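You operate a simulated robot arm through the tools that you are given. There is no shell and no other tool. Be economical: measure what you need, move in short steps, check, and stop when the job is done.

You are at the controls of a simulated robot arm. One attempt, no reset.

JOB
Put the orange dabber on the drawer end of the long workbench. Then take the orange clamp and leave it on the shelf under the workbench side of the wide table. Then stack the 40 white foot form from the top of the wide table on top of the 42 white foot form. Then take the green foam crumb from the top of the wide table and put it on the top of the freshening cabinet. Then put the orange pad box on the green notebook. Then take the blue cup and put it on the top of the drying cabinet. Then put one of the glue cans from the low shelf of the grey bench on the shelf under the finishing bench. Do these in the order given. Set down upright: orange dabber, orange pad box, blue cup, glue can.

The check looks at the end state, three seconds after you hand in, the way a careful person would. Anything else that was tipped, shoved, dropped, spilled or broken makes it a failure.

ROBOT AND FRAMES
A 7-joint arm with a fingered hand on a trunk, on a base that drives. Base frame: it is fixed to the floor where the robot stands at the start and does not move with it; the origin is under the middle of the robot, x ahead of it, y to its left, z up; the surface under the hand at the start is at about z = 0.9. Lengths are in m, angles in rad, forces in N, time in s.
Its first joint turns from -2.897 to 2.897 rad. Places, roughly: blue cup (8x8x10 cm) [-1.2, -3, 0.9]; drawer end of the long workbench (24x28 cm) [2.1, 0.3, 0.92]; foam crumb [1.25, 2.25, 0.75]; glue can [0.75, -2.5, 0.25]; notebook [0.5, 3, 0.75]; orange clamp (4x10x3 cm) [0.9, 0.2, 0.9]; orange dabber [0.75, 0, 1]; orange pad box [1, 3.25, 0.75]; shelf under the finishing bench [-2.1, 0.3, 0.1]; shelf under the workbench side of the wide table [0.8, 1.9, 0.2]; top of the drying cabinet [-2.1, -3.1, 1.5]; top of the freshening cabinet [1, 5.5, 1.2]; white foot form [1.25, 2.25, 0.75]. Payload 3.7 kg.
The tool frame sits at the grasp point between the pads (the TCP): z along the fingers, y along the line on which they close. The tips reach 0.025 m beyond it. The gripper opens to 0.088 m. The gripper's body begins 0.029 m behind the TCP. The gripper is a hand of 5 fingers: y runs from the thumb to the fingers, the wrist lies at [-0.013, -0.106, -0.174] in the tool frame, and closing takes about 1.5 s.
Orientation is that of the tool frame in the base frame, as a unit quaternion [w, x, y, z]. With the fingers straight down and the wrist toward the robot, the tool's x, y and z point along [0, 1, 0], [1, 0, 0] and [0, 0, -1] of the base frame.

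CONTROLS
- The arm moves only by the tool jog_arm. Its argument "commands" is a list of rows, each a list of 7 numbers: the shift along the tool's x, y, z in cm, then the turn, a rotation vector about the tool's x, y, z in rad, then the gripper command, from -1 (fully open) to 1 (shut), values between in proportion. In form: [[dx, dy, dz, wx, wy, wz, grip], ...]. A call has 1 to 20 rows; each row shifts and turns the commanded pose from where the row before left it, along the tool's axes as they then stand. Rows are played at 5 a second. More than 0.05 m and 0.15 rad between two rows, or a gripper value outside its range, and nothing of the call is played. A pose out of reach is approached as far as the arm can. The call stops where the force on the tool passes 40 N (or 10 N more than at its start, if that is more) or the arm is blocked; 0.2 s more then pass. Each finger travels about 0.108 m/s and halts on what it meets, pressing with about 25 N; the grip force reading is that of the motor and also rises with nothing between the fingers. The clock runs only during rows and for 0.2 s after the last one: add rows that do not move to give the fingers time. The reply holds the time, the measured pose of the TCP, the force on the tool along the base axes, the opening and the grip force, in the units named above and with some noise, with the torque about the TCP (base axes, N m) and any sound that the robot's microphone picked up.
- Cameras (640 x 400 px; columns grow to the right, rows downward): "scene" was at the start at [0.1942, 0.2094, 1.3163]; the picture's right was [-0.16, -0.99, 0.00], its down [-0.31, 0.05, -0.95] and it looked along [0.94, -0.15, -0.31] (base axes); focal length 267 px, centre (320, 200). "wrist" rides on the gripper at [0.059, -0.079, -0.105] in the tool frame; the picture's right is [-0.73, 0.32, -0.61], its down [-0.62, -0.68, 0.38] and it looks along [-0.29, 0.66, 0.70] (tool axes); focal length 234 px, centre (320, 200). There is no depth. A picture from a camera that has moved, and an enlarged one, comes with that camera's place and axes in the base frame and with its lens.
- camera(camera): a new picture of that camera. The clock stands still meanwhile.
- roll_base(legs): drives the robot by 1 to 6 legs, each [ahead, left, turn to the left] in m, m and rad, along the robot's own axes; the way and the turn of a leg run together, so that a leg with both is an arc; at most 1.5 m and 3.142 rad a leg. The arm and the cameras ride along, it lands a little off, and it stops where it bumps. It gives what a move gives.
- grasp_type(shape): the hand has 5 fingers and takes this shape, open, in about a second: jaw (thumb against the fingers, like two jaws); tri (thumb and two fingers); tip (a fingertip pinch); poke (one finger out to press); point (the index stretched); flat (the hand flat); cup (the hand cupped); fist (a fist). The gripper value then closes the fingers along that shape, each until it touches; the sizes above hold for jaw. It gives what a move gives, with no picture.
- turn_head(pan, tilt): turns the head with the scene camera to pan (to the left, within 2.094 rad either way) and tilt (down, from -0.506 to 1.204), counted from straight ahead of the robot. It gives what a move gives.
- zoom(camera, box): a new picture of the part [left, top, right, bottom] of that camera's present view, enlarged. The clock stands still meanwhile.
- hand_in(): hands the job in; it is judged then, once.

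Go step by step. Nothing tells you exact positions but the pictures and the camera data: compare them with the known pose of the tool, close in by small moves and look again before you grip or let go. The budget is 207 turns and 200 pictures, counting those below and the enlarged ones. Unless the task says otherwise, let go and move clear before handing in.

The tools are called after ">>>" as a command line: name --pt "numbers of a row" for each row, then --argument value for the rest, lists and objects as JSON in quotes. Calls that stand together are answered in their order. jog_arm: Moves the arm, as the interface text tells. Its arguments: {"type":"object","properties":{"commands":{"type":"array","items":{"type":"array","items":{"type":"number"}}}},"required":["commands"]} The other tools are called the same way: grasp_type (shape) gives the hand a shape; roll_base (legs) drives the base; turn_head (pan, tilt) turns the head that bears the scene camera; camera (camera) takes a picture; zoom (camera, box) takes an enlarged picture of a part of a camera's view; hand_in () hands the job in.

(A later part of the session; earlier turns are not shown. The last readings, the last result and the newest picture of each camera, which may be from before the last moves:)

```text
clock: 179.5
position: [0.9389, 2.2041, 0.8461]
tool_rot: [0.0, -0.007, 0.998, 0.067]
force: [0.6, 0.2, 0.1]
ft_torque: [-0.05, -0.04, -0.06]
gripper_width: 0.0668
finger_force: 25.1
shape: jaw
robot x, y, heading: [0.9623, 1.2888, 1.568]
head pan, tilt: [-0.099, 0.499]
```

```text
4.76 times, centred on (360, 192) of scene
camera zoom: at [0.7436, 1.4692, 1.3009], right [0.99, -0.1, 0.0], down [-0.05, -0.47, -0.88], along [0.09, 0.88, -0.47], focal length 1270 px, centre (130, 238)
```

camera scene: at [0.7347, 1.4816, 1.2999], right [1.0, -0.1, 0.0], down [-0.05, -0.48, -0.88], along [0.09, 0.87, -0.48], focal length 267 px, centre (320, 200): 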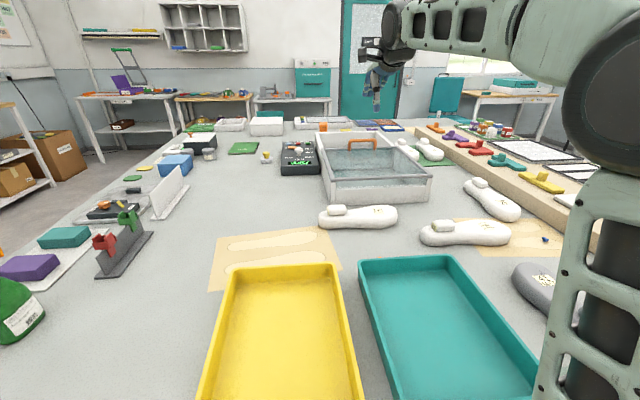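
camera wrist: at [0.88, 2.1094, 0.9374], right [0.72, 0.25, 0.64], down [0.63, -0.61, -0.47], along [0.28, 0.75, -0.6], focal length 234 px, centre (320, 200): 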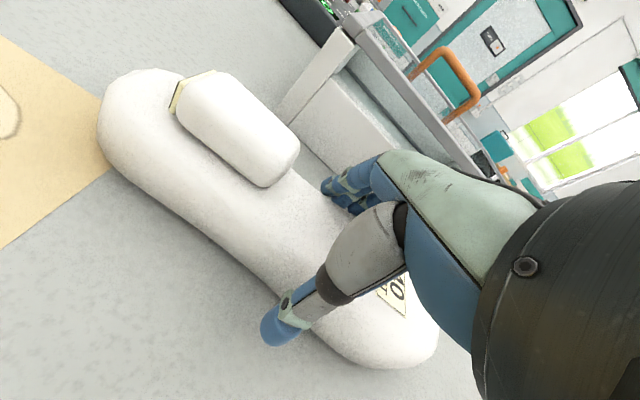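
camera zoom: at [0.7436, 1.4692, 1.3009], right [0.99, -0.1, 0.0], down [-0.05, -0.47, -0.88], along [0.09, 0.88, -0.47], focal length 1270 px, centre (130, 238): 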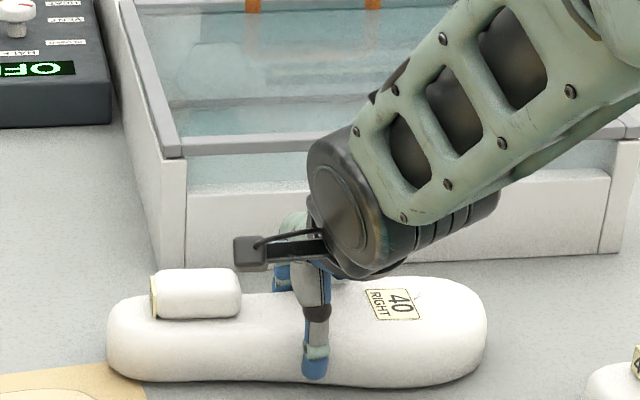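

Gripped (6.7 cm). Lifting.

>>> jog_arm --pt "0 0.25 -2 0 0 0 1" --pt "0 0.6 -4.9 0 0 0 1" --pt "0 0.6 -4.9 0 0 0 1" --pt "0 0.6 -4.9 0 0 0 1" --pt "0 0 0 0 0 0 1"

>>> camera --camera "scene"

>>> camera --camera "wrist"

```text
clock: 180.7
position: [0.9258, 2.205, 1.0104]
tool_rot: [-0.001, -0.012, 0.998, 0.066]
force: [0.4, -0.2, -3.8]
ft_torque: [0.0, -0.02, -0.01]
gripper_width: 0.0671
finger_force: 24.7
shape: jaw
robot x, y, heading: [0.9561, 1.2963, 1.572]
head pan, tilt: [-0.099, 0.499]
```

```text
132 pictures are left
camera scene: at [0.7372, 1.4719, 1.3002], right [1.0, -0.09, 0.0], down [-0.04, -0.47, -0.88], along [0.08, 0.88, -0.47], focal length 267 px, centre (320, 200)
```

scene: 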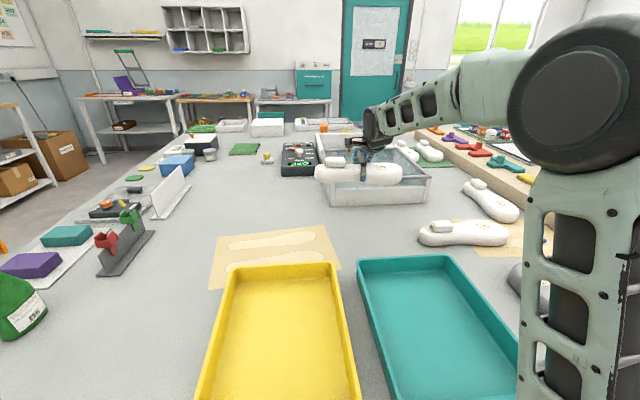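

```text
131 pictures are left
camera wrist: at [0.8694, 2.1102, 1.1046], right [0.72, 0.26, 0.64], down [0.64, -0.61, -0.47], along [0.27, 0.75, -0.6], focal length 234 px, centre (320, 200)
```

wrist: 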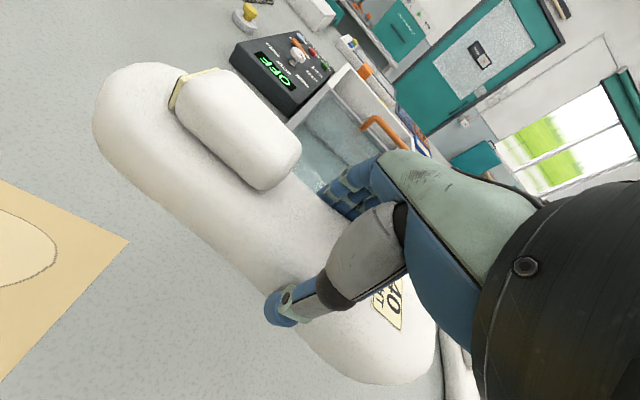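

Form 40 is held level. I'll back off slightly and slide right ~0.52 m to stand in front of form 42.

>>> roll_base --legs '[[-0.03, 0, 0], [0, -0.52, 0]]'

>>> camera --camera "scene"

>>> camera --camera "wrist"

```text
clock: 184.1
position: [1.4478, 2.182, 1.0057]
tool_rot: [-0.001, -0.01, 0.998, 0.063]
force: [-0.2, 0.7, -3.4]
ft_torque: [-0.03, 0.01, -0.01]
gripper_width: 0.067
finger_force: 24.7
shape: jaw
robot x, y, heading: [1.4781, 1.2652, 1.574]
head pan, tilt: [-0.099, 0.499]
```

```text
130 pictures are left
camera scene: at [1.2597, 1.4502, 1.2997], right [1.0, -0.1, 0.0], down [-0.05, -0.48, -0.88], along [0.08, 0.87, -0.48], focal length 267 px, centre (320, 200)
```

scene: 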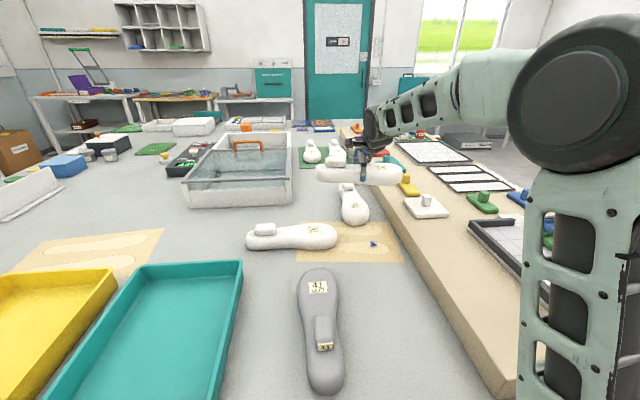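

```text
129 pictures are left
camera wrist: at [1.3919, 2.0876, 1.0994], right [0.72, 0.26, 0.64], down [0.64, -0.61, -0.47], along [0.27, 0.74, -0.61], focal length 234 px, centre (320, 200)
```

wrist: 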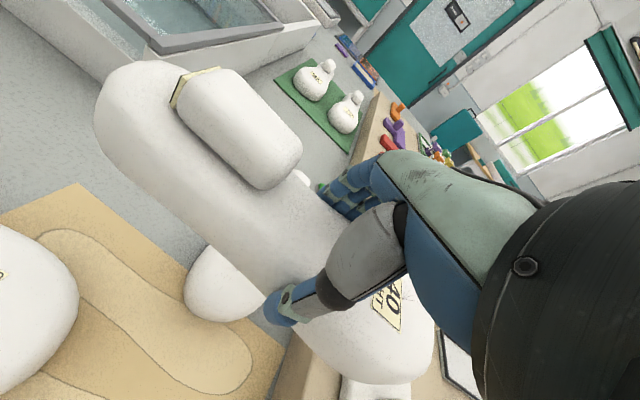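

>>> zoom --camera "scene" --box '[280, 130, 440, 242]'

```text
3.57 times, centred on (360, 186) of scene
camera zoom: at [1.2597, 1.4502, 1.2997], right [1.0, -0.1, 0.0], down [-0.05, -0.48, -0.88], along [0.08, 0.87, -0.48], focal length 952 px, centre (177, 250)
```

zoom: 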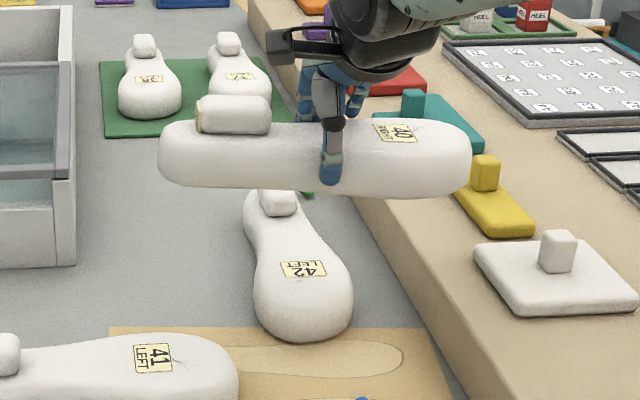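

Form 42's free top spans y≈2.17–2.30 ahead of its heel plug, axis x≈1.444. I'll bring form 40 crosswise over y≈2.248, and lower to just above.

>>> jog_arm --pt "0 3.3 0.4 0 0 0 1" --pt "0 3.3 0.4 0 0 0 1" --pt "0 -0.5 4 0 0 0 1" --pt "0 -0.2 1.5 0 0 0 1" --pt "0 0 0 0 0 0 1"

>>> zoom --camera "scene" --box '[280, 130, 440, 242]'

>>> camera --camera "wrist"

```text
clock: 185.3
position: [1.4475, 2.2474, 0.9494]
tool_rot: [-0.002, -0.01, 0.998, 0.062]
force: [0.2, -0.3, -3.2]
ft_torque: [0.02, 0.03, 0.02]
gripper_width: 0.0667
finger_force: 24.9
shape: jaw
robot x, y, heading: [1.4741, 1.2611, 1.573]
head pan, tilt: [-0.099, 0.499]
```

```text
3.57 times, centred on (360, 186) of scene
camera zoom: at [1.2597, 1.4502, 1.2997], right [1.0, -0.1, 0.0], down [-0.05, -0.48, -0.88], along [0.08, 0.87, -0.48], focal length 952 px, centre (177, 250)
```

zoom: 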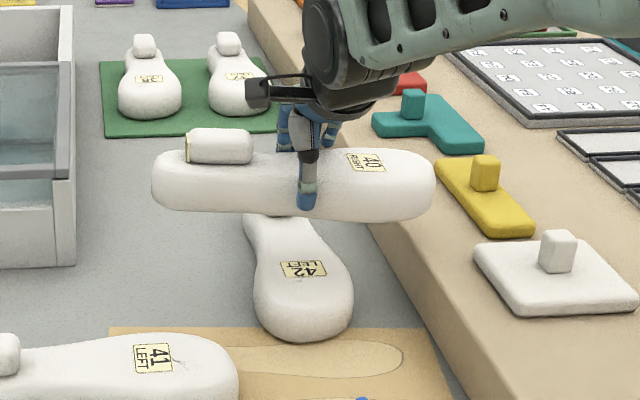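

```text
126 pictures are left
camera wrist: at [1.3901, 2.1542, 1.0441], right [0.72, 0.26, 0.64], down [0.64, -0.61, -0.47], along [0.27, 0.74, -0.61], focal length 234 px, centre (320, 200)
```

wrist: 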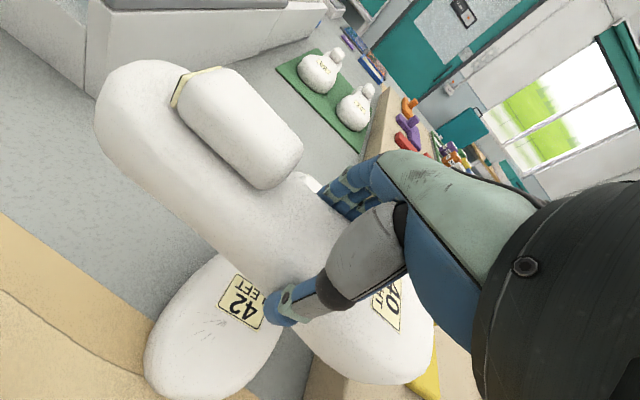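

Far fingers would come near 42's plug, so I'll shift 1.3 cm toward its toe and lower gently until contact.

>>> jog_arm --pt "0 -1.5 1.8 0 0 0 1" --pt "0 -0.06 0.6 0 0 0 1" --pt "0 -0.06 0.5 0 0 0 1" --pt "0 -0.06 0.5 0 0 0 1" --pt "0 0 0 0 0 0 1"

>>> zoom --camera "scene" --box '[280, 130, 440, 242]'

```text
clock: 186.5
position: [1.4468, 2.236, 0.9132]
tool_rot: [-0.001, -0.01, 0.998, 0.063]
force: [-0.4, 0.1, -3.3]
ft_torque: [-0.02, -0.01, -0.01]
gripper_width: 0.0669
finger_force: 25.2
shape: jaw
robot x, y, heading: [1.4734, 1.2588, 1.579]
head pan, tilt: [-0.099, 0.499]
```

```text
3.57 times, centred on (360, 186) of scene
camera zoom: at [1.2597, 1.4502, 1.2997], right [1.0, -0.1, 0.0], down [-0.05, -0.48, -0.88], along [0.08, 0.87, -0.48], focal length 952 px, centre (177, 250)
```

zoom: 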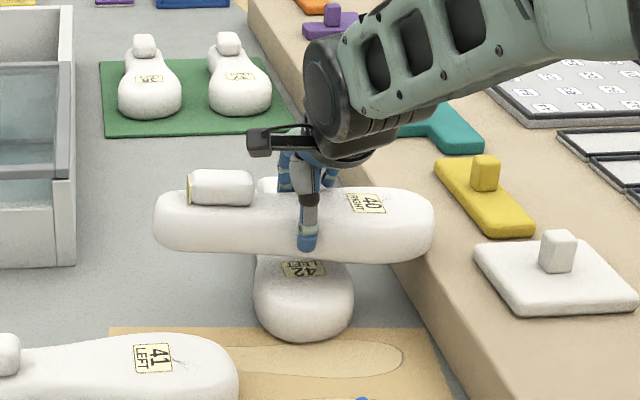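

>>> jog_arm --pt "0 -0.05 0.4 0 0 0 1" --pt "0 -0.05 0.4 0 0 0 1" --pt "0 -0.05 0.4 0 0 0 1" --pt "0 0 0 0 0 0 1"

```text
clock: 187.5
position: [1.4483, 2.2354, 0.9027]
tool_rot: [-0.002, -0.011, 0.998, 0.063]
force: [-1.5, 0.2, -0.7]
ft_torque: [0.08, -0.26, -0.03]
gripper_width: 0.067
finger_force: 25.0
shape: jaw
robot x, y, heading: [1.472, 1.2655, 1.573]
head pan, tilt: [-0.099, 0.499]
```

Contact starts. A little more, then check.

>>> jog_arm --pt "0 -0.03 0.3 0 0 0 1" --pt "0 0 0 0 0 0 1"

>>> zoom --camera "scene" --box '[300, 150, 420, 234]'

>>> camera --camera "wrist"

```text
clock: 188.1
position: [1.4479, 2.2361, 0.8989]
tool_rot: [-0.001, -0.01, 0.998, 0.063]
force: [-1.6, -0.4, 0.0]
ft_torque: [0.09, -0.38, 0.01]
gripper_width: 0.0671
finger_force: 25.1
shape: jaw
robot x, y, heading: [1.4781, 1.2612, 1.578]
head pan, tilt: [-0.099, 0.499]
```

```text
4.76 times, centred on (360, 192) of scene
camera zoom: at [1.2596, 1.45, 1.2997], right [1.0, -0.09, 0.0], down [-0.05, -0.48, -0.88], along [0.08, 0.87, -0.48], focal length 1270 px, centre (130, 238)
```

zoom: 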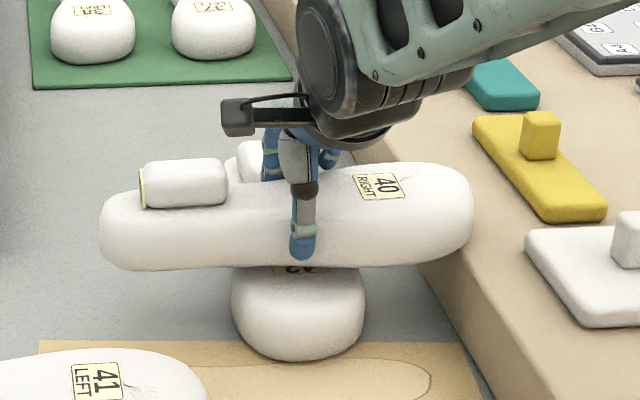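

```text
123 pictures are left
camera wrist: at [1.3905, 2.1418, 0.9938], right [0.72, 0.26, 0.64], down [0.64, -0.61, -0.47], along [0.27, 0.74, -0.61], focal length 234 px, centre (320, 200)
```

wrist: 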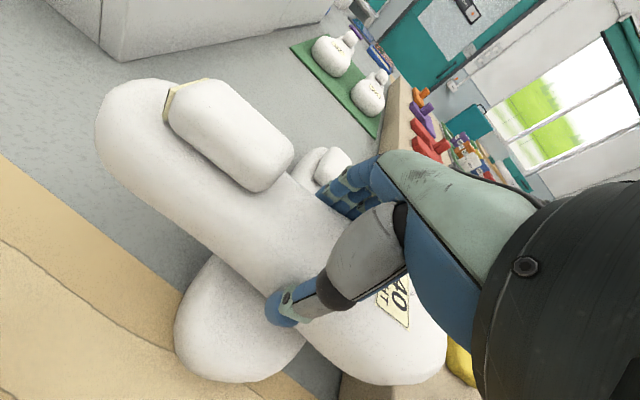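

The torque shows the toe end is resting on the beige board, not on form 42. I'll lift, yaw the form ~0.7 rad clockwise so its toe clears the board edge (x≈1.53), and shift slightly.

>>> jog_arm --pt "0 0.3 -2.5 0 0 0 1" --pt "0 0.3 -2.5 0 0 0 1" --pt "1.4 -1.6 0 0 0 0 1" --pt "0 0 0 0 -0.0176 0.139 1" --pt "0 0 0 0 -0.0176 0.139 1" --pt "0 0 0 0 -0.0176 0.139 1" --pt "0 0 0 0 -0.0176 0.139 1" --pt "0 0 0 0 -0.0176 0.139 1" --pt "0 0 0 0 0 0 1"

>>> zoom --camera "scene" --box '[280, 130, 440, 242]'

>>> camera --camera "wrist"

```text
clock: 190.1
position: [1.434, 2.2196, 0.9463]
tool_rot: [0.021, 0.333, 0.941, 0.059]
force: [-0.2, -0.4, -4.1]
ft_torque: [0.01, 0.03, 0.0]
gripper_width: 0.0669
finger_force: 25.1
shape: jaw
robot x, y, heading: [1.471, 1.2599, 1.575]
head pan, tilt: [-0.099, 0.499]
```

```text
3.57 times, centred on (360, 186) of scene
camera zoom: at [1.2596, 1.4502, 1.2997], right [1.0, -0.09, 0.0], down [-0.05, -0.48, -0.88], along [0.08, 0.87, -0.48], focal length 952 px, centre (177, 250)
```

zoom: 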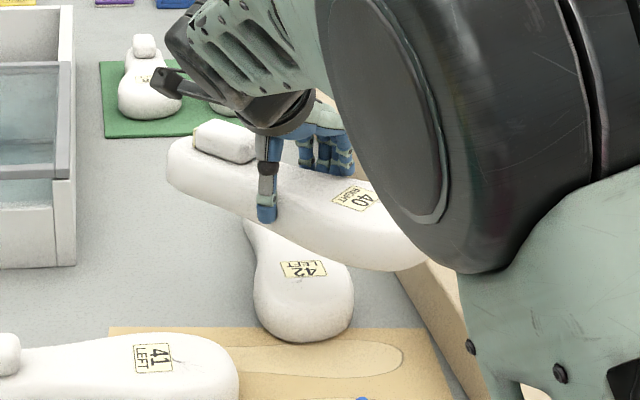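

```text
121 pictures are left
camera wrist: at [1.3306, 2.184, 1.0421], right [0.72, -0.27, 0.64], down [0.09, -0.88, -0.47], along [0.69, 0.39, -0.61], focal length 234 px, centre (320, 200)
```

wrist: 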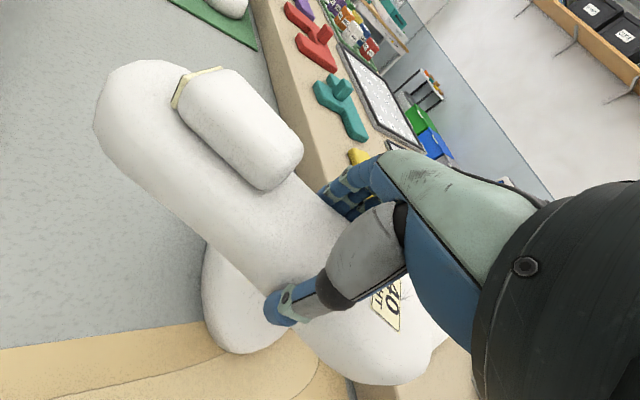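

Rotated. Lowering slowly again, watching force/torque.

>>> jog_arm --pt "0 -0.3 2.4 0 0 0 1" --pt "0 -0.15 1.2 0 0 0 1" --pt "0 -0.06 0.5 0 0 0 1" --pt "0 0 0 0 0 0 1"

>>> jog_arm --pt "0 -0.06 0.4 0 0 0 1" --pt "0 -0.06 0.4 0 0 0 1" --pt "0 0 0 0 0 0 1"

>>> zoom --camera "scene" --box '[280, 130, 440, 242]'

```text
clock: 191.1
position: [1.4326, 2.2204, 0.9067]
tool_rot: [0.02, 0.333, 0.941, 0.059]
force: [-0.1, -0.3, -3.4]
ft_torque: [-0.02, 0.0, 0.01]
gripper_width: 0.0666
finger_force: 25.3
shape: jaw
robot x, y, heading: [1.4781, 1.2594, 1.574]
head pan, tilt: [-0.099, 0.499]
```

```text
clock: 191.9
position: [1.4327, 2.2193, 0.8967]
tool_rot: [0.021, 0.332, 0.941, 0.058]
force: [0.0, 1.6, -4.5]
ft_torque: [-0.01, 0.04, -0.04]
gripper_width: 0.0669
finger_force: 24.9
shape: jaw
robot x, y, heading: [1.4768, 1.2578, 1.573]
head pan, tilt: [-0.099, 0.499]
```

```text
3.57 times, centred on (360, 186) of scene
camera zoom: at [1.2596, 1.4502, 1.2997], right [1.0, -0.1, 0.0], down [-0.05, -0.48, -0.88], along [0.08, 0.87, -0.48], focal length 952 px, centre (177, 250)
```

zoom: 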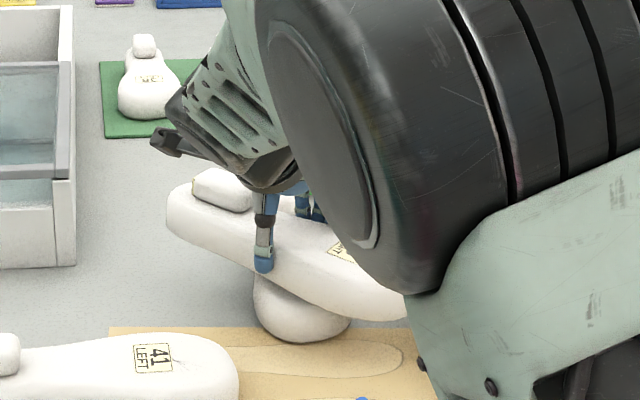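

No contact yet; continuing.

>>> jog_arm --pt "0 -0.05 0.4 0 0 0 1" --pt "0 -0.05 0.4 0 0 0 1" --pt "0 0 0 0 0 0 1"

>>> jog_arm --pt "0 -0.05 0.4 0 0 0 1" --pt "0 0 0 0 0 0 1"

>>> camera --camera "wrist"

```text
clock: 192.7
position: [1.434, 2.219, 0.8901]
tool_rot: [0.021, 0.332, 0.941, 0.058]
force: [0.2, 0.8, -3.3]
ft_torque: [-0.01, 0.02, 0.03]
gripper_width: 0.0669
finger_force: 24.6
shape: jaw
robot x, y, heading: [1.4735, 1.26, 1.578]
head pan, tilt: [-0.099, 0.499]
```

```text
clock: 193.3
position: [1.4339, 2.2199, 0.8875]
tool_rot: [0.02, 0.333, 0.941, 0.059]
force: [-0.8, 0.9, 0.4]
ft_torque: [-0.04, -0.21, 0.01]
gripper_width: 0.067
finger_force: 25.1
shape: jaw
robot x, y, heading: [1.471, 1.26, 1.572]
head pan, tilt: [-0.099, 0.499]
```

```text
119 pictures are left
camera wrist: at [1.33, 2.1836, 0.981], right [0.72, -0.27, 0.64], down [0.09, -0.88, -0.47], along [0.69, 0.39, -0.61], focal length 234 px, centre (320, 200)
```

wrist: 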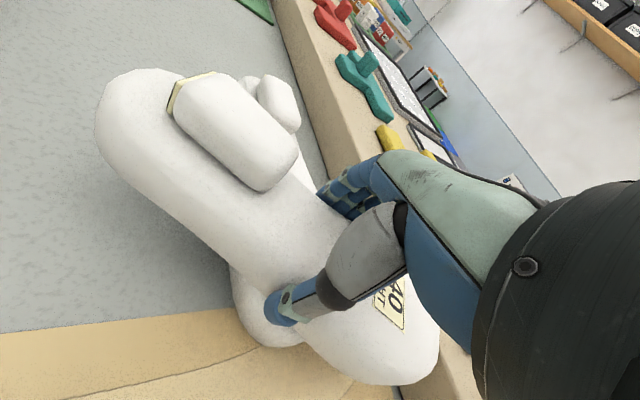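

Contact on form 42 near its right half, with 40's mass centred over 42. Lowering 3 mm more to settle.

>>> jog_arm --pt "0 -0.04 0.3 0 0 0 1" --pt "0 0 0 0 0 0 1"

>>> jog_arm --pt "0 -0.04 0.3 0 0 0 1" --pt "0 0 0 0 0 0 1"

```text
clock: 193.9
position: [1.4336, 2.2192, 0.8851]
tool_rot: [0.019, 0.333, 0.941, 0.061]
force: [-2.4, -0.7, 20.0]
ft_torque: [0.04, -0.57, -0.07]
gripper_width: 0.0668
finger_force: 25.3
shape: jaw
robot x, y, heading: [1.472, 1.2587, 1.577]
head pan, tilt: [-0.099, 0.499]
```

```text
clock: 194.6
position: [1.4327, 2.2203, 0.8856]
tool_rot: [0.019, 0.331, 0.941, 0.061]
force: [-1.6, -3.8, 16.7]
ft_torque: [-0.11, -0.33, -0.06]
gripper_width: 0.0659
finger_force: 24.8
shape: jaw
robot x, y, heading: [1.4755, 1.2637, 1.575]
head pan, tilt: [-0.099, 0.499]
stopped in row 2: the force on the tool passed its limit at 41 N (the readings are from after the stop); the commanded pose is now the measured one
```

Firm contact within 42's top. Easing and opening slowly.

>>> jog_arm --pt "0 0.03 -0.15 0 0 0 1" --pt "0 0 0 0 0 0 0" --pt "0 0 0 0 0 0 -0.55" --pt "0 0 0 0 0 0 -0.7" --pt "0 0 0 0 0 0 -0.85" --pt "0 0 0 0 0 0 -1" --pt "0 0 0 0 0 0 -1" --pt "0 0 0 0 0 0 -1"

>>> camera --camera "wrist"

>>> zoom --camera "scene" --box '[280, 130, 440, 242]'

```text
clock: 196.4
position: [1.4327, 2.2202, 0.8851]
tool_rot: [0.019, 0.332, 0.941, 0.06]
force: [0.5, 0.1, -0.3]
ft_torque: [0.01, 0.0, -0.01]
gripper_width: 0.0875
finger_force: 0.0
shape: jaw
robot x, y, heading: [1.4754, 1.26, 1.576]
head pan, tilt: [-0.099, 0.499]
```

```text
118 pictures are left
camera wrist: at [1.3299, 2.184, 0.9783], right [0.72, -0.27, 0.64], down [0.09, -0.88, -0.47], along [0.69, 0.4, -0.61], focal length 234 px, centre (320, 200)
```

wrist: 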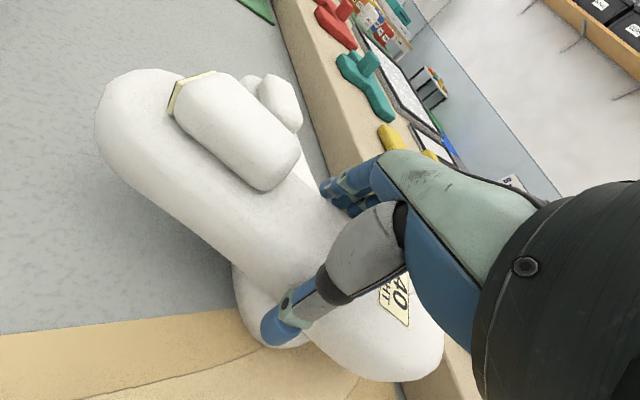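

```text
3.57 times, centred on (360, 186) of scene
camera zoom: at [1.2596, 1.45, 1.2997], right [1.0, -0.09, 0.0], down [-0.05, -0.48, -0.88], along [0.08, 0.87, -0.48], focal length 952 px, centre (177, 250)
```

zoom: 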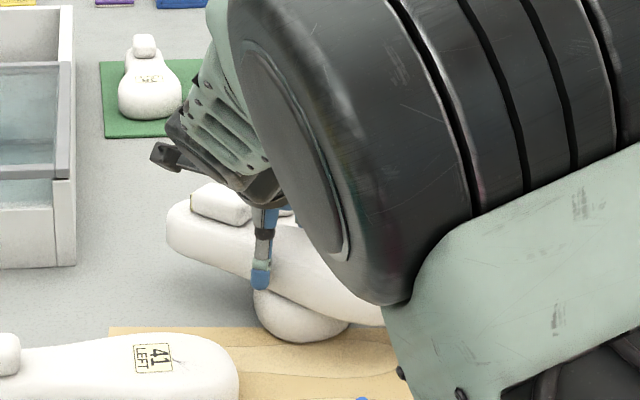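

It stays. Rising straight up slowly.

>>> jog_arm --pt "0 0.13 -1 0 0 0 -1" --pt "0 0.13 -1 0 0 0 -1" --pt "0 0.25 -2 0 0 0 -1" --pt "0 0.5 -4 0 0 0 -1" --pt "0 0.5 -4 0 0 0 -1" --pt "0 0.5 -4 0 0 0 -1" --pt "0 0.5 -4 0 0 0 -1"

>>> camera --camera "wrist"

>>> camera --camera "scene"

```text
clock: 198.0
position: [1.4349, 2.2169, 1.0855]
tool_rot: [0.019, 0.331, 0.942, 0.06]
force: [0.1, -0.9, -0.8]
ft_torque: [0.01, 0.03, 0.02]
gripper_width: 0.0876
finger_force: 0.1
shape: jaw
robot x, y, heading: [1.4759, 1.2586, 1.574]
head pan, tilt: [-0.099, 0.499]
```

```text
116 pictures are left
camera wrist: at [1.3314, 2.182, 1.1799], right [0.72, -0.27, 0.64], down [0.09, -0.88, -0.47], along [0.69, 0.4, -0.61], focal length 234 px, centre (320, 200)
```

wrist: 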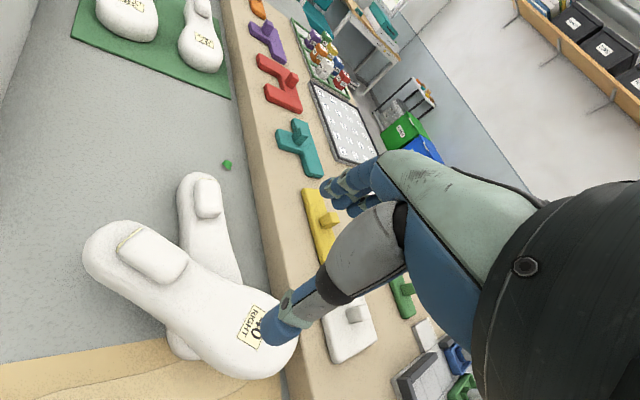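

```text
115 pictures are left
camera scene: at [1.2595, 1.4501, 1.2997], right [1.0, -0.09, 0.0], down [-0.05, -0.48, -0.88], along [0.08, 0.87, -0.48], focal length 267 px, centre (320, 200)
```

scene: 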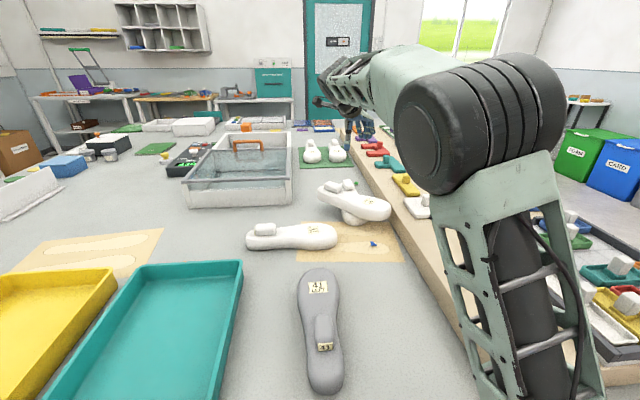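

The stack holds steadily. The green crumb shows at about (1.515, 2.486), right by the board edge—too far from here, so I'll approach from the table's east end. First undo the yaw and retract the arm.

>>> jog_arm --pt "0 0 -3 0 0.0176 -0.139 -1" --pt "0 0 -3 0 0.0176 -0.139 -1" --pt "0 0 -3 0 0.0176 -0.139 -1" --pt "0 0 -3 0 0.0176 -0.139 -1" --pt "0 0 0 0 0.0176 -0.139 -1" --pt "0 -4.9 -0.6 0.126 0 0 -1" --pt "0 -5 0 0 0 0 -1" --pt "0 -5 0 0 0 0 -1" --pt "0 -5 0 0 0 0 -1" --pt "0 -5 0 0 0 0 -1" --pt "0 -5 0 0 0 0 -1" --pt "0 -5 0 0 0 0 -1" --pt "0 -5 0 0 0 0 -1" --pt "0 -5 0 0 0 0 -1"

>>> turn_head --pan -0.8 --tilt 0.4

>>> camera --camera "scene"

```text
clock: 201.0
position: [1.4383, 1.7566, 1.2008]
tool_rot: [-0.002, -0.011, 1.0, 0.001]
force: [-0.6, 0.0, 0.1]
ft_torque: [-0.03, -0.02, 0.0]
gripper_width: 0.0878
finger_force: 0.0
shape: jaw
robot x, y, heading: [1.4731, 1.2583, 1.575]
head pan, tilt: [-0.099, 0.499]
```

```text
clock: 202.1
position: [1.4383, 1.7564, 1.2008]
tool_rot: [-0.002, -0.011, 1.0, 0.002]
force: [-0.5, -0.7, -0.1]
ft_torque: [-0.01, -0.03, 0.0]
gripper_width: 0.0878
finger_force: 0.1
shape: jaw
robot x, y, heading: [1.4706, 1.2596, 1.579]
head pan, tilt: [-0.799, 0.4]
```

```text
114 pictures are left
camera scene: at [1.3171, 1.4243, 1.3088], right [0.7, -0.71, 0.0], down [-0.28, -0.27, -0.92], along [0.66, 0.65, -0.39], focal length 267 px, centre (320, 200)
```

scene: 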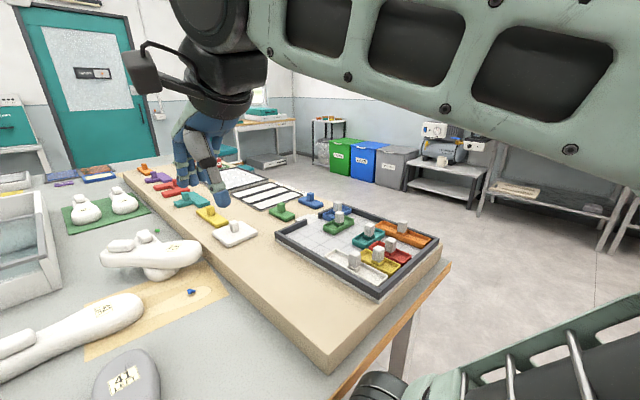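

Table's east edge is at x≈2.09. Let me zoom in on the crumb and its clearance to the board.

>>> zoom --camera "scene" --box '[90, 190, 250, 302]'

>>> grasp_type --shape "tip"

>>> camera --camera "wrist"

>>> camera --camera "scene"

```text
3.57 times, centred on (170, 246) of scene
camera zoom: at [1.3171, 1.4243, 1.3088], right [0.7, -0.71, 0.0], down [-0.28, -0.27, -0.92], along [0.66, 0.65, -0.39], focal length 952 px, centre (856, 36)
```

zoom: 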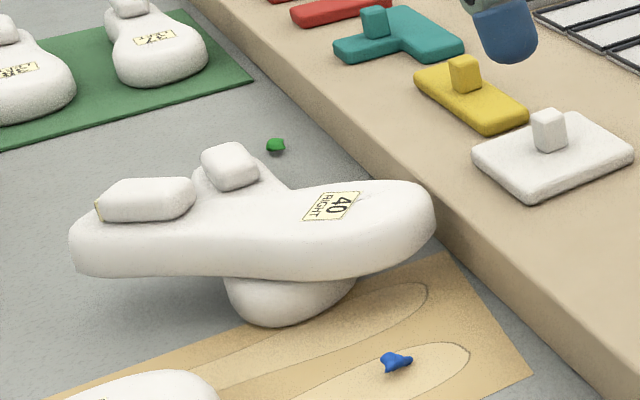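

```text
clock: 202.9
position: [1.4379, 1.7565, 1.2011]
tool_rot: [-0.002, -0.012, 1.0, 0.001]
force: [-1.1, -0.3, 0.1]
ft_torque: [0.0, 0.0, 0.01]
gripper_width: 0.0878
finger_force: 0.1
shape: tip
robot x, y, heading: [1.475, 1.2605, 1.577]
head pan, tilt: [-0.799, 0.4]
```

```text
112 pictures are left
camera wrist: at [1.3814, 1.6748, 1.3064], right [0.72, 0.34, 0.61], down [0.64, -0.67, -0.39], along [0.27, 0.67, -0.69], focal length 234 px, centre (320, 200)
```

wrist: 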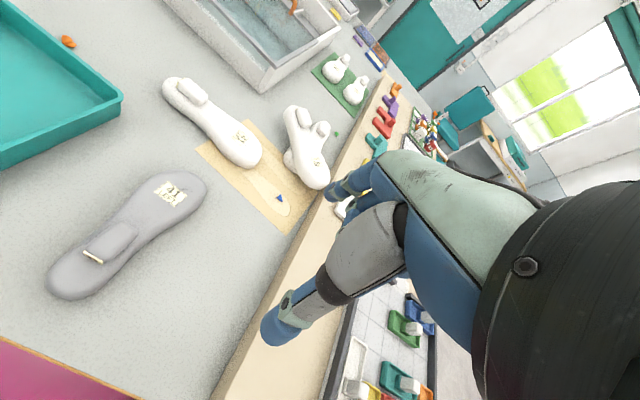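

```text
111 pictures are left
camera scene: at [1.3171, 1.4243, 1.3088], right [0.7, -0.71, 0.0], down [-0.28, -0.27, -0.92], along [0.66, 0.65, -0.39], focal length 267 px, centre (320, 200)
```

scene: 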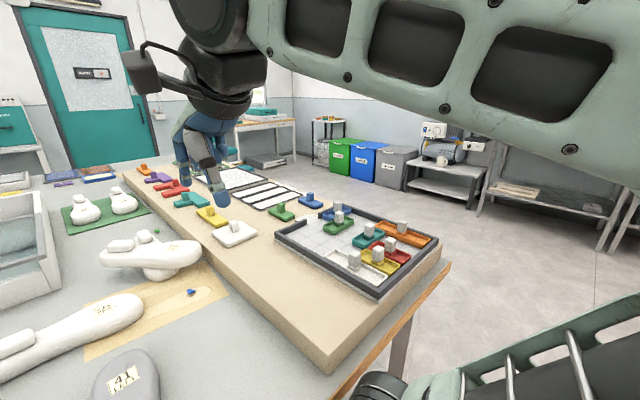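

The crumb is at about (1.518, 2.485) with ~4–5 cm to the board. I'll close the pinch in the air to see where the fingertips meet, then drive to the east end.

>>> jog_arm --pt "0 0 0 0 0 0 1" --pt "0 0 0 0 0 0 1" --pt "0 0 0 0 0 0 1" --pt "0 0 0 0 0 0 1" --pt "0 0 0 0 0 0 1" --pt "0 0 0 0 0 0 1" --pt "0 0 0 0 0 0 1"

>>> zoom --camera "wrist" --box '[220, 120, 420, 260]'

>>> roll_base --legs '[[-0.19, 0, 0], [0, -1.05, 0], [0, 0, 1.567], [0, -1.4, 0]]'

>>> turn_head --pan -0.1 --tilt 0.6

>>> camera --camera "scene"

```text
clock: 204.6
position: [1.4385, 1.7574, 1.2028]
tool_rot: [-0.001, -0.011, 1.0, 0.002]
force: [-0.1, 0.6, -0.1]
ft_torque: [0.03, -0.02, 0.02]
gripper_width: 0.0
finger_force: 25.3
shape: tip
robot x, y, heading: [1.4762, 1.265, 1.572]
head pan, tilt: [-0.799, 0.4]
```

```text
2.86 times, centred on (320, 190) of wrist
camera zoom: at [1.3814, 1.6745, 1.3064], right [0.72, 0.34, 0.61], down [0.64, -0.67, -0.39], along [0.27, 0.67, -0.69], focal length 669 px, centre (320, 229)
```

zoom: 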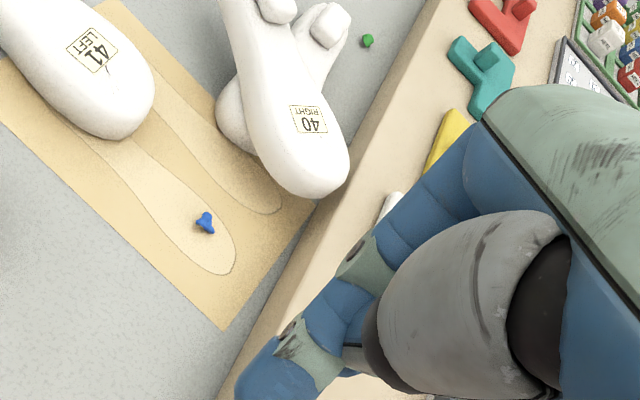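

```text
clock: 221.6
position: [2.0406, 2.4537, 1.2021]
tool_rot: [0.002, 0.711, -0.704, 0.0]
force: [0.4, 0.1, -0.4]
ft_torque: [0.01, -0.02, 0.02]
gripper_width: 0.0
finger_force: 24.8
shape: tip
robot x, y, heading: [2.5349, 2.4825, 3.133]
head pan, tilt: [-0.799, 0.4]
```

```text
clock: 222.6
position: [2.0409, 2.4538, 1.201]
tool_rot: [0.003, 0.711, -0.703, -0.001]
force: [-0.1, 0.6, 0.0]
ft_torque: [-0.04, -0.02, -0.01]
gripper_width: 0.0
finger_force: 24.8
shape: tip
robot x, y, heading: [2.5328, 2.4865, 3.134]
head pan, tilt: [-0.099, 0.6]
```

```text
109 pictures are left
camera scene: at [2.3486, 2.2678, 1.2906], right [0.11, 0.99, 0.0], down [0.56, -0.06, -0.83], along [-0.82, 0.09, -0.56], focal length 267 px, centre (320, 200)
```

scene: 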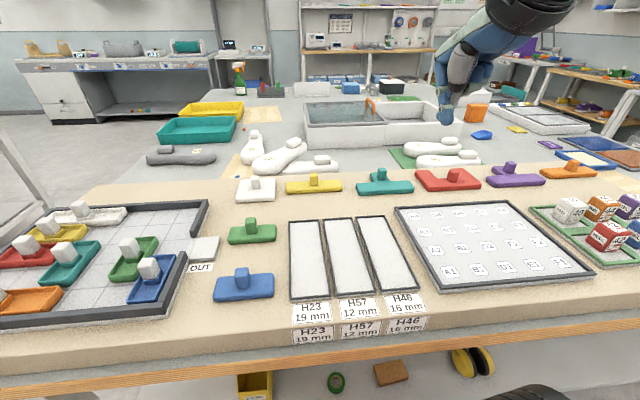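

From the east end I see the board items; the crumb is hidden behind the board. I'll advance 5 cm and extend the arm over the table to view it with the wrist camera.

>>> roll_base --legs '[[0.05, 0, 0]]'

>>> jog_arm --pt "-1.5 4.7 0 0 0 0 0.1" --pt "-1.6 4.7 0 0 0 0 0.1" --pt "0 5 0 0 0 0 0.1" --pt "0 5 0 0 0 0 0.1" --pt "0 5 0 0 0 0 0.1" --pt "0 5 0 0 0 0 0.1" --pt "0 5 0 0 0 0 0.1" --pt "0 5 0 0 0 0 0.1" --pt "0 5 3 0 0 0 0.1"

>>> camera --camera "wrist"

```text
clock: 223.6
position: [1.9906, 2.4535, 1.2012]
tool_rot: [0.002, 0.711, -0.703, 0.0]
force: [0.0, 0.4, -1.1]
ft_torque: [-0.03, -0.03, -0.03]
gripper_width: 0.0002
finger_force: 25.7
shape: tip
robot x, y, heading: [2.4839, 2.4856, 3.135]
head pan, tilt: [-0.099, 0.6]
```

```text
refused: row 9 steps farther than a row can; nothing moved
```

```text
108 pictures are left
camera wrist: at [2.0705, 2.3948, 1.3064], right [-0.33, 0.72, 0.61], down [0.67, 0.63, -0.39], along [-0.66, 0.28, -0.69], focal length 234 px, centre (320, 200)
```

wrist: 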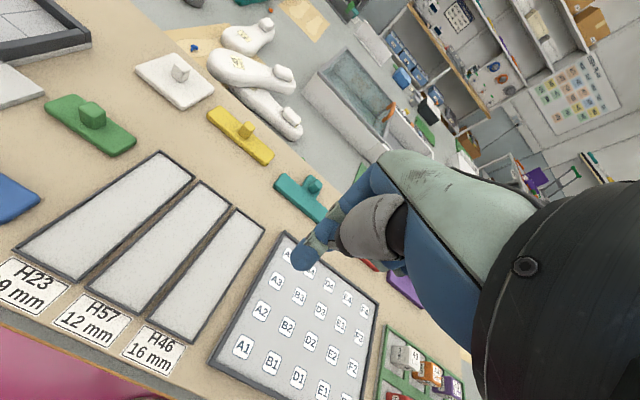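

>>> jog_arm --pt "-1.5 4.7 0 0 0 0 0.1" --pt "-1.6 4.7 0 0 0 0 0.1" --pt "0 5 0 0 0 0 0.1" --pt "0 5 0 0 0 0 0.1" --pt "0 5 0 0 0 0 0.1" --pt "0 5 0 0 0 0 0.1" --pt "0 5 0 0 0 0 0.1" --pt "0 4 2 0 0 0 0.1" --pt "0 2 4 0 0 0 0.1"

>>> camera --camera "wrist"

>>> camera --camera "scene"

```text
clock: 225.6
position: [1.5864, 2.4811, 1.1436]
tool_rot: [0.003, 0.711, -0.703, -0.001]
force: [0.1, -0.9, 0.2]
ft_torque: [-0.03, 0.03, 0.02]
gripper_width: 0.0395
finger_force: 0.1
shape: tip
robot x, y, heading: [2.4886, 2.4841, 3.132]
head pan, tilt: [-0.099, 0.6]
```

```text
107 pictures are left
camera wrist: at [1.6657, 2.4221, 1.2486], right [-0.33, 0.72, 0.61], down [0.67, 0.63, -0.39], along [-0.66, 0.28, -0.69], focal length 234 px, centre (320, 200)
```

wrist: 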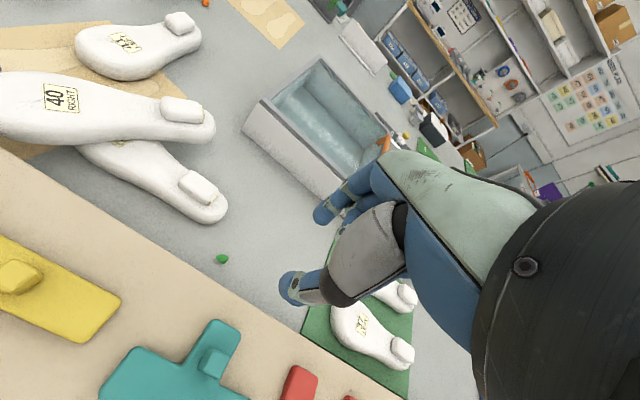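

```text
106 pictures are left
camera scene: at [2.2989, 2.268, 1.2906], right [0.11, 0.99, 0.0], down [0.56, -0.06, -0.83], along [-0.82, 0.09, -0.56], focal length 267 px, centre (320, 200)
```

scene: 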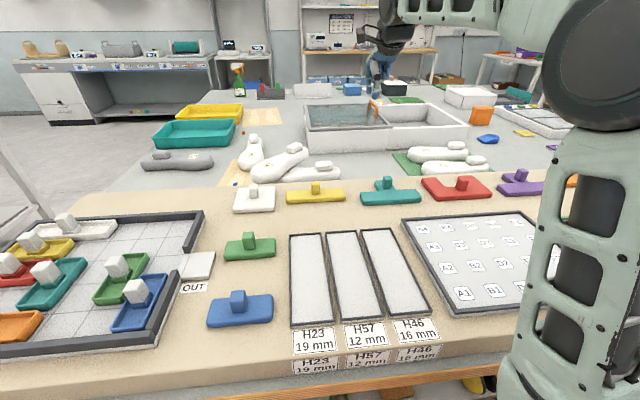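

Crumb at about (1.516, 2.478), board edge x≈1.57. Moving above it and descending part way.

>>> jog_arm --pt "0.3 3.5 2 0 0 0 0.1" --pt "0 3.5 3 0 0 0 0.1" --pt "0 0 5 0 0 0 0.1" --pt "0 0 5 0 0 0 0.1" --pt "0 0 5 0 0 0 0.1" --pt "0 0 0 0 0 0 0.1"

>>> camera --camera "wrist"

>>> zoom --camera "scene" --box '[300, 90, 460, 202]'

```text
clock: 226.9
position: [1.5144, 2.4757, 0.9441]
tool_rot: [0.003, 0.711, -0.704, 0.0]
force: [-0.5, -0.6, 0.7]
ft_torque: [-0.01, -0.01, 0.01]
gripper_width: 0.0396
finger_force: 0.0
shape: tip
robot x, y, heading: [2.4863, 2.4858, 3.135]
head pan, tilt: [-0.099, 0.6]
```

```text
105 pictures are left
camera wrist: at [1.5945, 2.4166, 1.0479], right [-0.33, 0.72, 0.61], down [0.67, 0.63, -0.39], along [-0.66, 0.28, -0.69], focal length 234 px, centre (320, 200)
```

wrist: 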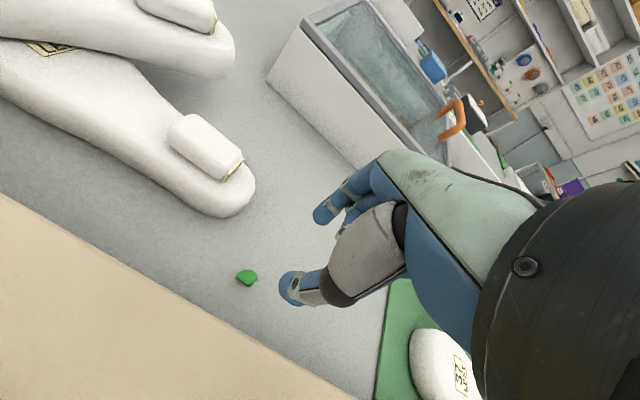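

```text
3.57 times, centred on (380, 146) of scene
camera zoom: at [2.2986, 2.268, 1.2906], right [0.11, 0.99, 0.0], down [0.56, -0.06, -0.83], along [-0.82, 0.09, -0.56], focal length 952 px, centre (106, 393)
```

zoom: 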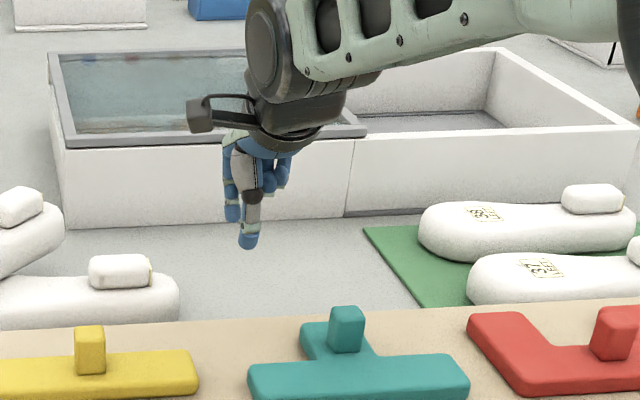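

Aligned to within a few mm. Descending to just above the tabletop with small final steps.

>>> jog_arm --pt "-0.4 0 4 0 0 0 0.1" --pt "0 0 4 0 0 0 0.1" --pt "0 0 1.5 0 0 0 0.1" --pt "0 0 1 0 0 0 0.1" --pt "0 0 0 0 0 0 0.1"

>>> camera --camera "wrist"

```text
clock: 228.2
position: [1.5152, 2.479, 0.8394]
tool_rot: [0.002, 0.711, -0.704, 0.0]
force: [-0.3, 0.4, 0.6]
ft_torque: [-0.02, 0.0, 0.0]
gripper_width: 0.0395
finger_force: 0.0
shape: tip
robot x, y, heading: [2.4863, 2.483, 3.132]
head pan, tilt: [-0.099, 0.6]
```

```text
103 pictures are left
camera wrist: at [1.5945, 2.4203, 0.9435], right [-0.33, 0.72, 0.61], down [0.67, 0.63, -0.39], along [-0.66, 0.28, -0.69], focal length 234 px, centre (320, 200)
```

wrist: 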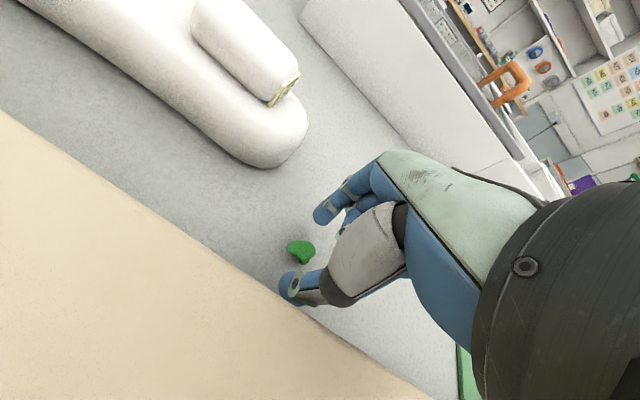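

The crumb is right between the tips. Lower 0.9 cm and close.

>>> jog_arm --pt "0 0 0.5 0 0 0 0.1" --pt "0 0 0.4 0 0 0 0.1" --pt "0 0 0 0 0 0 0.5" --pt "0 0 0 0 0 0 1" --pt "0 0 0 0 0 0 1" --pt "0 0 0 0 0 0 1" --pt "0 0 0 0 0 0 1" --pt "0 0 0 0 0 0 1"

>>> camera --camera "wrist"

```text
clock: 229.9
position: [1.515, 2.4786, 0.8307]
tool_rot: [0.003, 0.711, -0.703, 0.0]
force: [-0.3, 0.4, 0.7]
ft_torque: [0.01, 0.02, -0.04]
gripper_width: 0.0129
finger_force: 25.1
shape: tip
robot x, y, heading: [2.4844, 2.485, 3.136]
head pan, tilt: [-0.099, 0.6]
```

```text
102 pictures are left
camera wrist: at [1.5947, 2.4204, 0.9343], right [-0.33, 0.72, 0.61], down [0.67, 0.63, -0.39], along [-0.66, 0.28, -0.69], focal length 234 px, centre (320, 200)
```

wrist: 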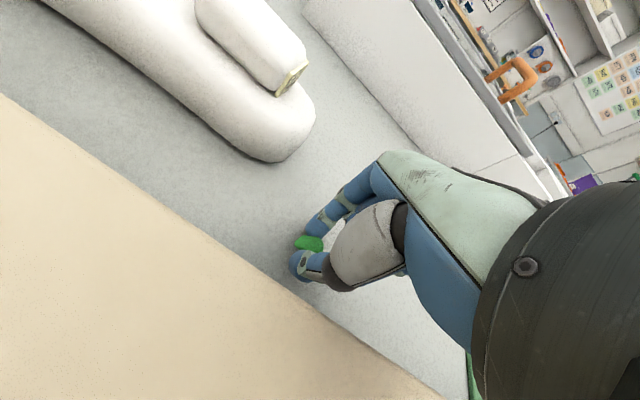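

Crumb is held. Lifting, retracting, and looking north toward the freshening cabinet.

>>> jog_arm --pt "0 0 -3 0 0 0 1" --pt "0 0 -5 0 0 0 1" --pt "0 0 -5 0 0 0 1" --pt "0 0 -5 0 0 0 1" --pt "0 0 -5 0 0 0 1" --pt "0 0 -5 0 0 0 1" --pt "0 0 -5 0 0 0 1" --pt "0 -5 0 0 0 0 1" --pt "0 -5 0 0 0 0 1" --pt "0 -5 0 0 0 0 1" --pt "0 -5 0 0 0 0 1" --pt "0 -5 0 0 0 0 1" --pt "0 -5 0 0 0 0 1" --pt "0 -5 0 0 0 0 1" --pt "0 -5 0 0 0 0 1" --pt "0 -5 0 0 0 0 1" --pt "0 -5 0 0 0 0 1"

>>> turn_head --pan -1.2 --tilt 0.3

>>> camera --camera "scene"

>>> camera --camera "wrist"

```text
clock: 233.6
position: [2.0176, 2.4861, 1.1578]
tool_rot: [0.003, 0.711, -0.703, 0.001]
force: [-0.8, -0.7, 0.2]
ft_torque: [-0.02, -0.03, 0.02]
gripper_width: 0.0129
finger_force: 25.3
shape: tip
robot x, y, heading: [2.4868, 2.4829, 3.14]
head pan, tilt: [-0.099, 0.6]
```

```text
clock: 234.9
position: [2.0155, 2.4858, 1.1575]
tool_rot: [0.002, 0.711, -0.703, 0.0]
force: [-1.5, 0.5, -0.4]
ft_torque: [0.01, 0.03, -0.01]
gripper_width: 0.0127
finger_force: 24.8
shape: tip
robot x, y, heading: [2.4847, 2.4813, 3.136]
head pan, tilt: [-1.201, 0.3]
```

```text
101 pictures are left
camera scene: at [2.3534, 2.3459, 1.3181], right [0.93, 0.36, 0.0], down [0.11, -0.28, -0.96], along [-0.34, 0.89, -0.3], focal length 267 px, centre (320, 200)
```

scene: 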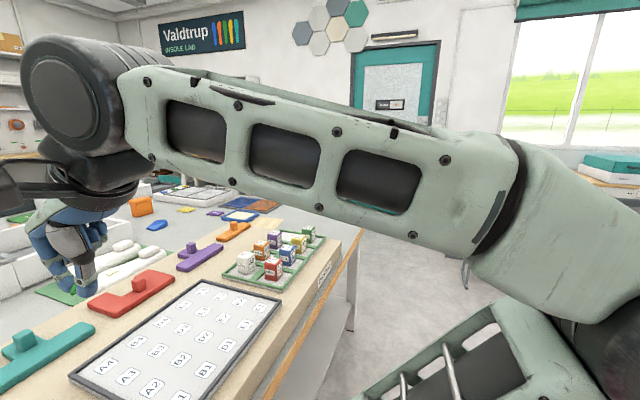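

```text
100 pictures are left
camera wrist: at [2.0958, 2.4277, 1.2629], right [-0.33, 0.72, 0.61], down [0.67, 0.63, -0.39], along [-0.66, 0.28, -0.69], focal length 234 px, centre (320, 200)
```

wrist: 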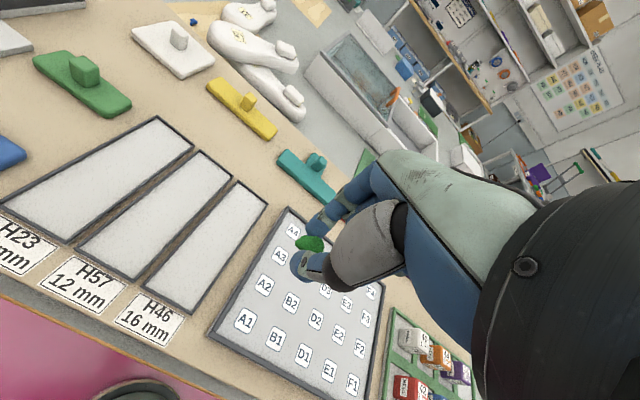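

Table's far edge is at y≈3.5. I'll back off, turn to face north, and look before driving on.

>>> roll_base --legs '[[-0.2, 0, 0], [0, 0, -1.57]]'

>>> turn_head --pan 0.3 --tilt 0.3

>>> camera --camera "scene"

```text
clock: 240.3
position: [2.6819, 2.9518, 1.1588]
tool_rot: [-0.001, -0.013, 1.0, 0.001]
force: [-0.2, -0.1, 0.2]
ft_torque: [0.03, 0.02, 0.08]
gripper_width: 0.0126
finger_force: 24.9
shape: tip
robot x, y, heading: [2.6887, 2.4801, 1.577]
head pan, tilt: [-1.201, 0.3]
```

```text
clock: 241.9
position: [2.6814, 2.9534, 1.158]
tool_rot: [-0.001, -0.013, 1.0, 0.002]
force: [0.1, 0.2, 0.4]
ft_torque: [-0.01, -0.01, 0.01]
gripper_width: 0.0129
finger_force: 25.5
shape: tip
robot x, y, heading: [2.6846, 2.484, 1.581]
head pan, tilt: [0.3, 0.3]
```

```text
99 pictures are left
camera scene: at [2.4345, 2.6686, 1.3181], right [0.95, 0.3, 0.0], down [0.09, -0.28, -0.96], along [-0.29, 0.91, -0.3], focal length 267 px, centre (320, 200)
```

scene: 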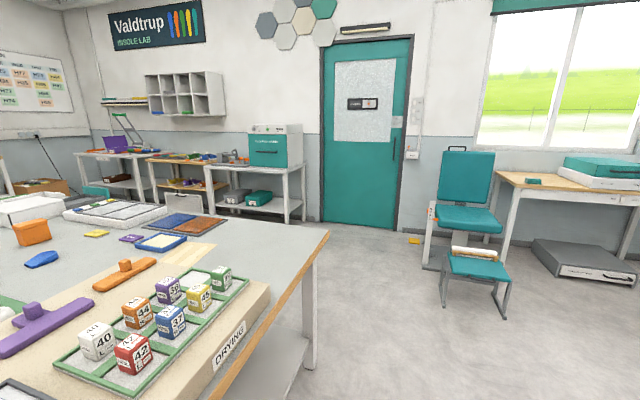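

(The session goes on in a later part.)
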